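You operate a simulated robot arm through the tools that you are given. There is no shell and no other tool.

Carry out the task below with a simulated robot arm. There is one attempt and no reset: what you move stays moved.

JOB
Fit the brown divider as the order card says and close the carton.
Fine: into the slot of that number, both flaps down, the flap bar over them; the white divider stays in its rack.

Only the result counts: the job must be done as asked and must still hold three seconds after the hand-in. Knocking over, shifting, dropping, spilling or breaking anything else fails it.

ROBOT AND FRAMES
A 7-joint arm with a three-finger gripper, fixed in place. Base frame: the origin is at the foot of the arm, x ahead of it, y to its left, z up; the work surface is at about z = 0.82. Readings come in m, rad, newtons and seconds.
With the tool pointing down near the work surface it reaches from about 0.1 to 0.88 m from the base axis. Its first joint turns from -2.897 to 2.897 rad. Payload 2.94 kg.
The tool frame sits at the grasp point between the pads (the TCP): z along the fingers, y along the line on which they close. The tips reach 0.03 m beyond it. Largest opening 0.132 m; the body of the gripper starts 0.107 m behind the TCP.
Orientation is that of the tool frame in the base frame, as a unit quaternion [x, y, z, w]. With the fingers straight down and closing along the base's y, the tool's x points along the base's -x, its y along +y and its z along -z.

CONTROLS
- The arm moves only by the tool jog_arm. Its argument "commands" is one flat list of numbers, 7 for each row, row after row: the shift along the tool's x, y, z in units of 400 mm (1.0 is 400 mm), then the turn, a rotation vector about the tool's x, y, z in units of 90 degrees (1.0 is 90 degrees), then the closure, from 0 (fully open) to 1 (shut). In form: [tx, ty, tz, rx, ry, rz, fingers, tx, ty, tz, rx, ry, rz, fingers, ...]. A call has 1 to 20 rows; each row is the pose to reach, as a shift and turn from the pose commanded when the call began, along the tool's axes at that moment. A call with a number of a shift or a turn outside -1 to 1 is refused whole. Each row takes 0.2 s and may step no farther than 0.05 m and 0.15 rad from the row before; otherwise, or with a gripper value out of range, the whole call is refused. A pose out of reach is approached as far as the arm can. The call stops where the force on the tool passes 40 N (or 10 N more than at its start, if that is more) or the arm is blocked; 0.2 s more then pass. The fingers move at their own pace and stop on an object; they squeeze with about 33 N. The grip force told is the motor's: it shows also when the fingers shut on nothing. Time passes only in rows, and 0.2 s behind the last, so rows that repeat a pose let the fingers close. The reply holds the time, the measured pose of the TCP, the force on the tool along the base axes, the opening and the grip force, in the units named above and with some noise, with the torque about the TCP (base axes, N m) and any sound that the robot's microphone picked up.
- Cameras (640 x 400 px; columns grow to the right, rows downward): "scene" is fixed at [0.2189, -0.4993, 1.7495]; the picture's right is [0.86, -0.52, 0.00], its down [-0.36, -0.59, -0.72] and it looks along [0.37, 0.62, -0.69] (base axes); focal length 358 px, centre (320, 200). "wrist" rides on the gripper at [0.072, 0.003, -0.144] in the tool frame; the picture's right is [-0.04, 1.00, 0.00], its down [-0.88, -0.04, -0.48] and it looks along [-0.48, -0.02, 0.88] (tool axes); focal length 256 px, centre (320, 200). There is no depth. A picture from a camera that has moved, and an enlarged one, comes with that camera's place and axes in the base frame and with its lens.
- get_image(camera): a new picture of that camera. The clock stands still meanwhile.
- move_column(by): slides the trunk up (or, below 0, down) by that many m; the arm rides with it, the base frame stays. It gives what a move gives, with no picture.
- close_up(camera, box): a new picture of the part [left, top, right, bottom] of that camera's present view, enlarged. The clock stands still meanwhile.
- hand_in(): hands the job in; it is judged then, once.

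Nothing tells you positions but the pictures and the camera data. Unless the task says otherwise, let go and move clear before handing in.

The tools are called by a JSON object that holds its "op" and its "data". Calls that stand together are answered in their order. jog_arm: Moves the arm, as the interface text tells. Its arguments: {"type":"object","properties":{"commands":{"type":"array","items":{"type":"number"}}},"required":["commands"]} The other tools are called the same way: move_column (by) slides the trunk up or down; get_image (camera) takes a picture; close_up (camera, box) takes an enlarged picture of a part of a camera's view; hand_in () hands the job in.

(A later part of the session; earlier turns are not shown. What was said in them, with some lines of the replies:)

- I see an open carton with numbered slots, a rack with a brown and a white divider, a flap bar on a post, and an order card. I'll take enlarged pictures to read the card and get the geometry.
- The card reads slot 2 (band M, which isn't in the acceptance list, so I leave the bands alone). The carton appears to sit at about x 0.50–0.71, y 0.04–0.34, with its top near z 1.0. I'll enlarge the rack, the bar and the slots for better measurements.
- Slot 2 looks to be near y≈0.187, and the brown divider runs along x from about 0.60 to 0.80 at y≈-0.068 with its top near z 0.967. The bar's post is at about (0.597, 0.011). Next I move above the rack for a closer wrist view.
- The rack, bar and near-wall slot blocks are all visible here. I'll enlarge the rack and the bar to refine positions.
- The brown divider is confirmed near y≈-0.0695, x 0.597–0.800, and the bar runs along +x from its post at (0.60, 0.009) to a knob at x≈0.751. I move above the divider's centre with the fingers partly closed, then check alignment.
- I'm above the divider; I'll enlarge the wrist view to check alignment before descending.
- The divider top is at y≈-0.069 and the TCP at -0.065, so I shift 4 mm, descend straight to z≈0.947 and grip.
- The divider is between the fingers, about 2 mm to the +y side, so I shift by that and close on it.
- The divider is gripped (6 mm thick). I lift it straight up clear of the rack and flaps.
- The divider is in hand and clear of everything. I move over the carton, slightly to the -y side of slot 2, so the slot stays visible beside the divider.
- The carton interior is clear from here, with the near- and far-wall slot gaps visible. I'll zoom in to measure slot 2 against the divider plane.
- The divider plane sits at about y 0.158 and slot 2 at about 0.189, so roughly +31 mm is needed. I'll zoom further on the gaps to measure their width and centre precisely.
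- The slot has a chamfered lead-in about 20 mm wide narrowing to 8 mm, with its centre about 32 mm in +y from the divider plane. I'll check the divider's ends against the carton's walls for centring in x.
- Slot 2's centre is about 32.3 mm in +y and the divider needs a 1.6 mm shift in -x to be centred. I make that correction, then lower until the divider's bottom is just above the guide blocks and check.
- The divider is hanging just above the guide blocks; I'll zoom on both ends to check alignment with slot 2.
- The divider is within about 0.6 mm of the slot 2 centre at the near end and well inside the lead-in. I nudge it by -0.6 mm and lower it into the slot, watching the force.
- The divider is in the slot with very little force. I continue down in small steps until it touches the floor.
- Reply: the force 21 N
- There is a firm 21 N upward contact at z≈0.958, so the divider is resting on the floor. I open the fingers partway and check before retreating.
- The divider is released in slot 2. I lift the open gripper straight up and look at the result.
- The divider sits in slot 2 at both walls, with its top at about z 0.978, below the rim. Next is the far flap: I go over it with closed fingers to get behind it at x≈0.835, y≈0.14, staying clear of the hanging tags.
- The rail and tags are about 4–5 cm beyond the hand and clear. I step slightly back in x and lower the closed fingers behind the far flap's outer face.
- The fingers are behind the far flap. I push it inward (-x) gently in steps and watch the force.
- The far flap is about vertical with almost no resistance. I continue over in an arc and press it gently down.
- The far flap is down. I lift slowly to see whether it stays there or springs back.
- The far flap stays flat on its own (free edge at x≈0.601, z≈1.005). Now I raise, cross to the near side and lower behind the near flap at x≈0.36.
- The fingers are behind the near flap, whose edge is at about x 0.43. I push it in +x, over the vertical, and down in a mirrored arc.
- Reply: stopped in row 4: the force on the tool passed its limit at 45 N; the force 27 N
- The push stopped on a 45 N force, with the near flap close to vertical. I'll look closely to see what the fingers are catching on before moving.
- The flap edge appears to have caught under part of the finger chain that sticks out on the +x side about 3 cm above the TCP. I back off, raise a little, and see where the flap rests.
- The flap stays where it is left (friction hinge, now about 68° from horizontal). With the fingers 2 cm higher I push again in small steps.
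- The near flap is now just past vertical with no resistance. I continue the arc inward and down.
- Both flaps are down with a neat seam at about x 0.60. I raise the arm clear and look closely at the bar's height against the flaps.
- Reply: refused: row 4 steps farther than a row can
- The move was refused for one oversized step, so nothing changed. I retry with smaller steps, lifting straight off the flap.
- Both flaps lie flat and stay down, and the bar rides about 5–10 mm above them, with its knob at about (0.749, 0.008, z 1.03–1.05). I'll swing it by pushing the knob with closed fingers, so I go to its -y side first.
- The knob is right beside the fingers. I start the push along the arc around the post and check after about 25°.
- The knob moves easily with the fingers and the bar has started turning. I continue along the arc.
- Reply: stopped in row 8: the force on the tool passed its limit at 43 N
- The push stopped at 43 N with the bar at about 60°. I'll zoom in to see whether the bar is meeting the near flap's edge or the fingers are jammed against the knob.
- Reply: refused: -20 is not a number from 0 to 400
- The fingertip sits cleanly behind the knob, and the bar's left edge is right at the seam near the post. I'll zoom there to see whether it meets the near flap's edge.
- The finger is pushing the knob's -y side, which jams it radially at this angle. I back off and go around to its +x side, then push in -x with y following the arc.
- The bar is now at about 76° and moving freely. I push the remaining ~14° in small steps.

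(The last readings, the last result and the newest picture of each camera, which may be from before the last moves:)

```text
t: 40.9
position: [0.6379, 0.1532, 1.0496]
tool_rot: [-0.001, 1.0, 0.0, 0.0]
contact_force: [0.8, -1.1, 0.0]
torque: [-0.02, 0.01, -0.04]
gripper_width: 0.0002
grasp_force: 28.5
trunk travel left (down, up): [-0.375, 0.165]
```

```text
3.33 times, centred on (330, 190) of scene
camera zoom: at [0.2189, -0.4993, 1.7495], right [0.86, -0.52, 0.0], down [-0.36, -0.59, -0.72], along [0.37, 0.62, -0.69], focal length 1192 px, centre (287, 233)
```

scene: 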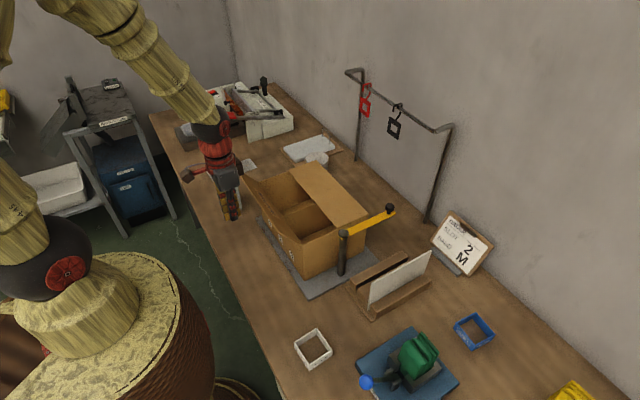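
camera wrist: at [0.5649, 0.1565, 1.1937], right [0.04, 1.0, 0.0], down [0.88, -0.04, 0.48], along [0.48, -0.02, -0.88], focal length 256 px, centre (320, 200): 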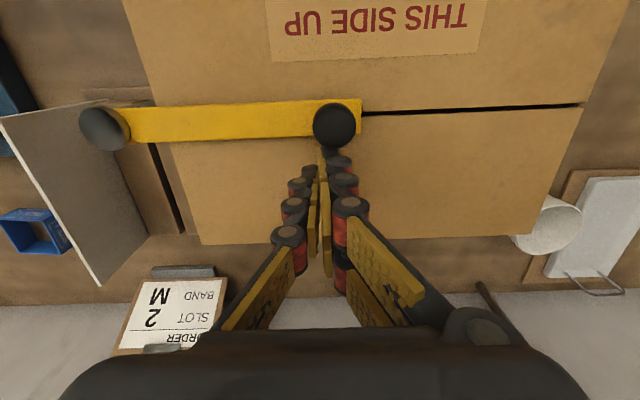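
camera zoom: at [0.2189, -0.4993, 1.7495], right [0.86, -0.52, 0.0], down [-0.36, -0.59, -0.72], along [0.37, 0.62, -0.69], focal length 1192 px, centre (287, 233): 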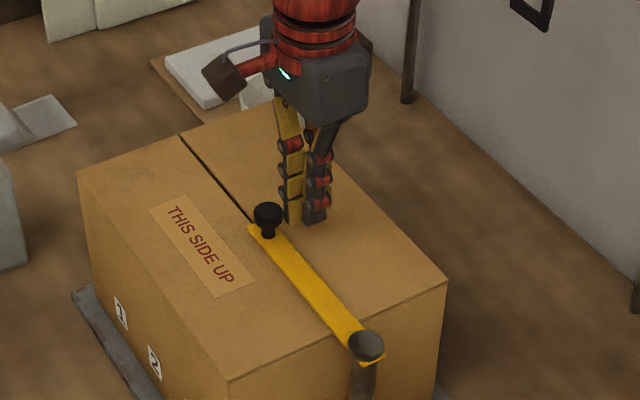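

The bar now lies at about 90°, along the seam and over both flaps. I back the fingers off the knob, lift clear and inspect the result.

{"op": "jog_arm", "data": {"commands": [-0.05, 0, 0, 0, 0, 0, 1, -0.05, 0, -0.08, 0, 0, 0, 1, -0.05, 0, -0.18, 0, 0, 0, 1, -0.05, 0, -0.3, 0, 0, 0, 1, -0.03, 0, -0.4, 0, 0, 0, 1, 0.0, 0, -0.5, 0, 0, 0, 1, 0.05, 0.05, -0.58, 0, 0, 0, 1, 0.12, 0.12, -0.63, 0, 0, 0, 1, 0.2, 0.2, -0.63, 0, 0, 0, 1, 0.28, 0.28, -0.63, 0, 0, 0, 1, 0.36, 0.35, -0.63, 0, 0, 0, 1]}}

{"op": "get_image", "data": {"camera": "wrist"}}

{"op": "get_image", "data": {"camera": "scene"}}

{"op": "close_up", "data": {"camera": "scene", "box": [230, 120, 400, 300]}}

```text
t: 43.2
position: [0.4901, 0.2922, 1.3027]
tool_rot: [-0.001, 1.0, 0.0, 0.0]
contact_force: [-0.1, 1.1, -0.1]
torque: [-0.02, -0.04, -0.05]
gripper_width: 0.0001
grasp_force: 28.4
trunk travel left (down, up): [-0.375, 0.165]
```

```text
taken
camera wrist: at [0.4173, 0.2956, 1.446], right [0.04, 1.0, 0.0], down [0.88, -0.04, 0.48], along [0.48, -0.02, -0.88], focal length 256 px, centre (320, 200)
```

wrist: 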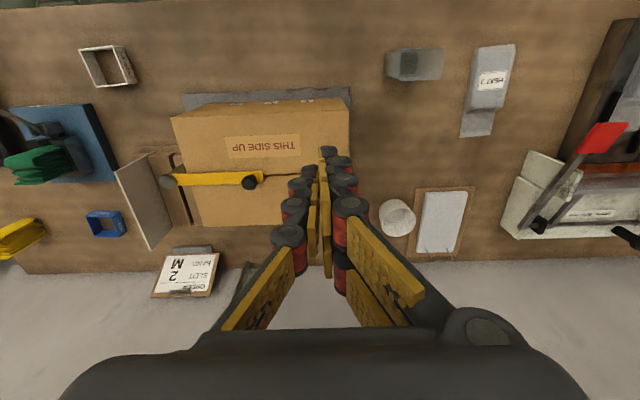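

```text
taken
```

scene: 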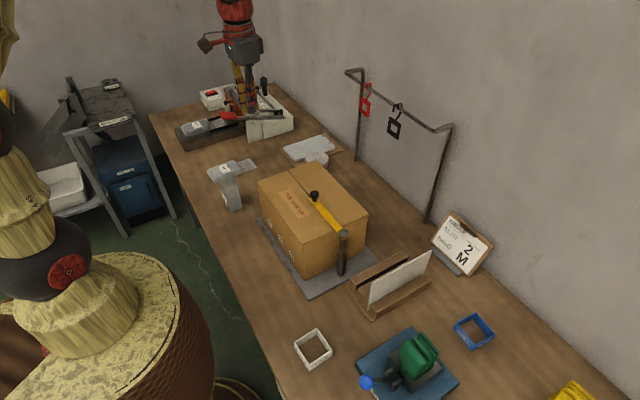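

```text
2.22 times, centred on (315, 210) of scene
camera zoom: at [0.2189, -0.4993, 1.7495], right [0.86, -0.52, 0.0], down [-0.36, -0.59, -0.72], along [0.37, 0.62, -0.69], focal length 794 px, centre (331, 178)
```

zoom: 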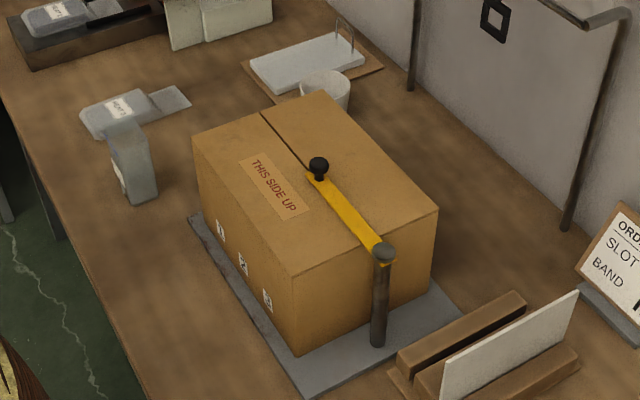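

The carton is shut with the bar across the seam, and the white divider is still in its rack. I'll take one last zoom to confirm the bar covers both flap edges before handing in.

{"op": "close_up", "data": {"camera": "wrist", "box": [155, 90, 365, 230]}}

{"op": "close_up", "data": {"camera": "scene", "box": [290, 180, 350, 250]}}

```text
2.86 times, centred on (260, 160) of wrist
camera zoom: at [0.4173, 0.2956, 1.446], right [0.04, 1.0, 0.0], down [0.88, -0.04, 0.48], along [0.48, -0.02, -0.88], focal length 731 px, centre (491, 314)
```

zoom: 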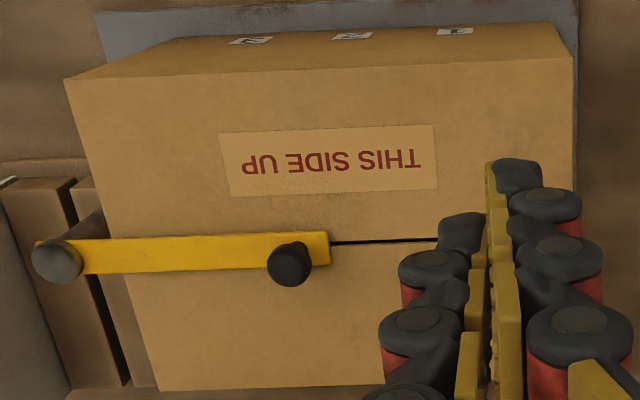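

```text
5.71 times, centred on (320, 215) of scene
camera zoom: at [0.2189, -0.4993, 1.7495], right [0.86, -0.52, 0.0], down [-0.36, -0.59, -0.72], along [0.37, 0.62, -0.69], focal length 2043 px, centre (320, 114)
```

zoom: 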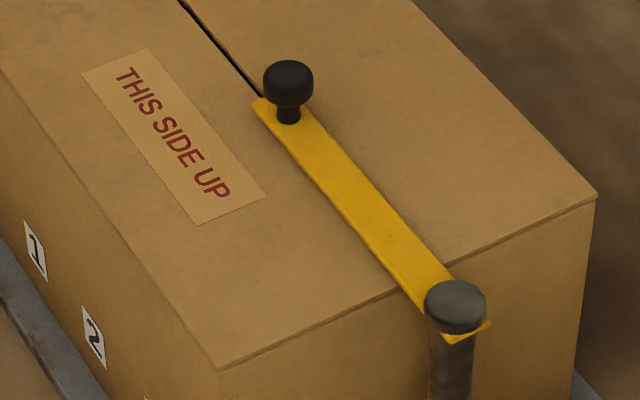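

The order card says slot 2. The brown divider is seated there, both flaps are flat, and the bar sits across the seam over both of them. The gripper is empty and clear, the white divider is still in its rack, and nothing else looks moved, so I'm handing in.

{"op": "hand_in", "data": {}}

```text
The job is handed in.
```

The job is handed in. The brown divider is in slot 2, as the order card says, and the carton is closed with both flaps flat and the flap bar across the seam over them.

- **Divider:** I saw it in slot 2 at both walls before closing the flaps. It can't be seen now that the carton is shut.
- **Everything else:** The white divider is still in its rack, and nothing else looks moved in the last pictures.
- **Force stops:** The arm hit its force limit twice, once pushing the near flap and once swinging the bar. Both times I backed off and pushed from a better position. The carton shows no visible shift.
- **Band M:** The card also lists "BAND M". Your description of a finished job didn't mention a band, so I left the bands where they were.
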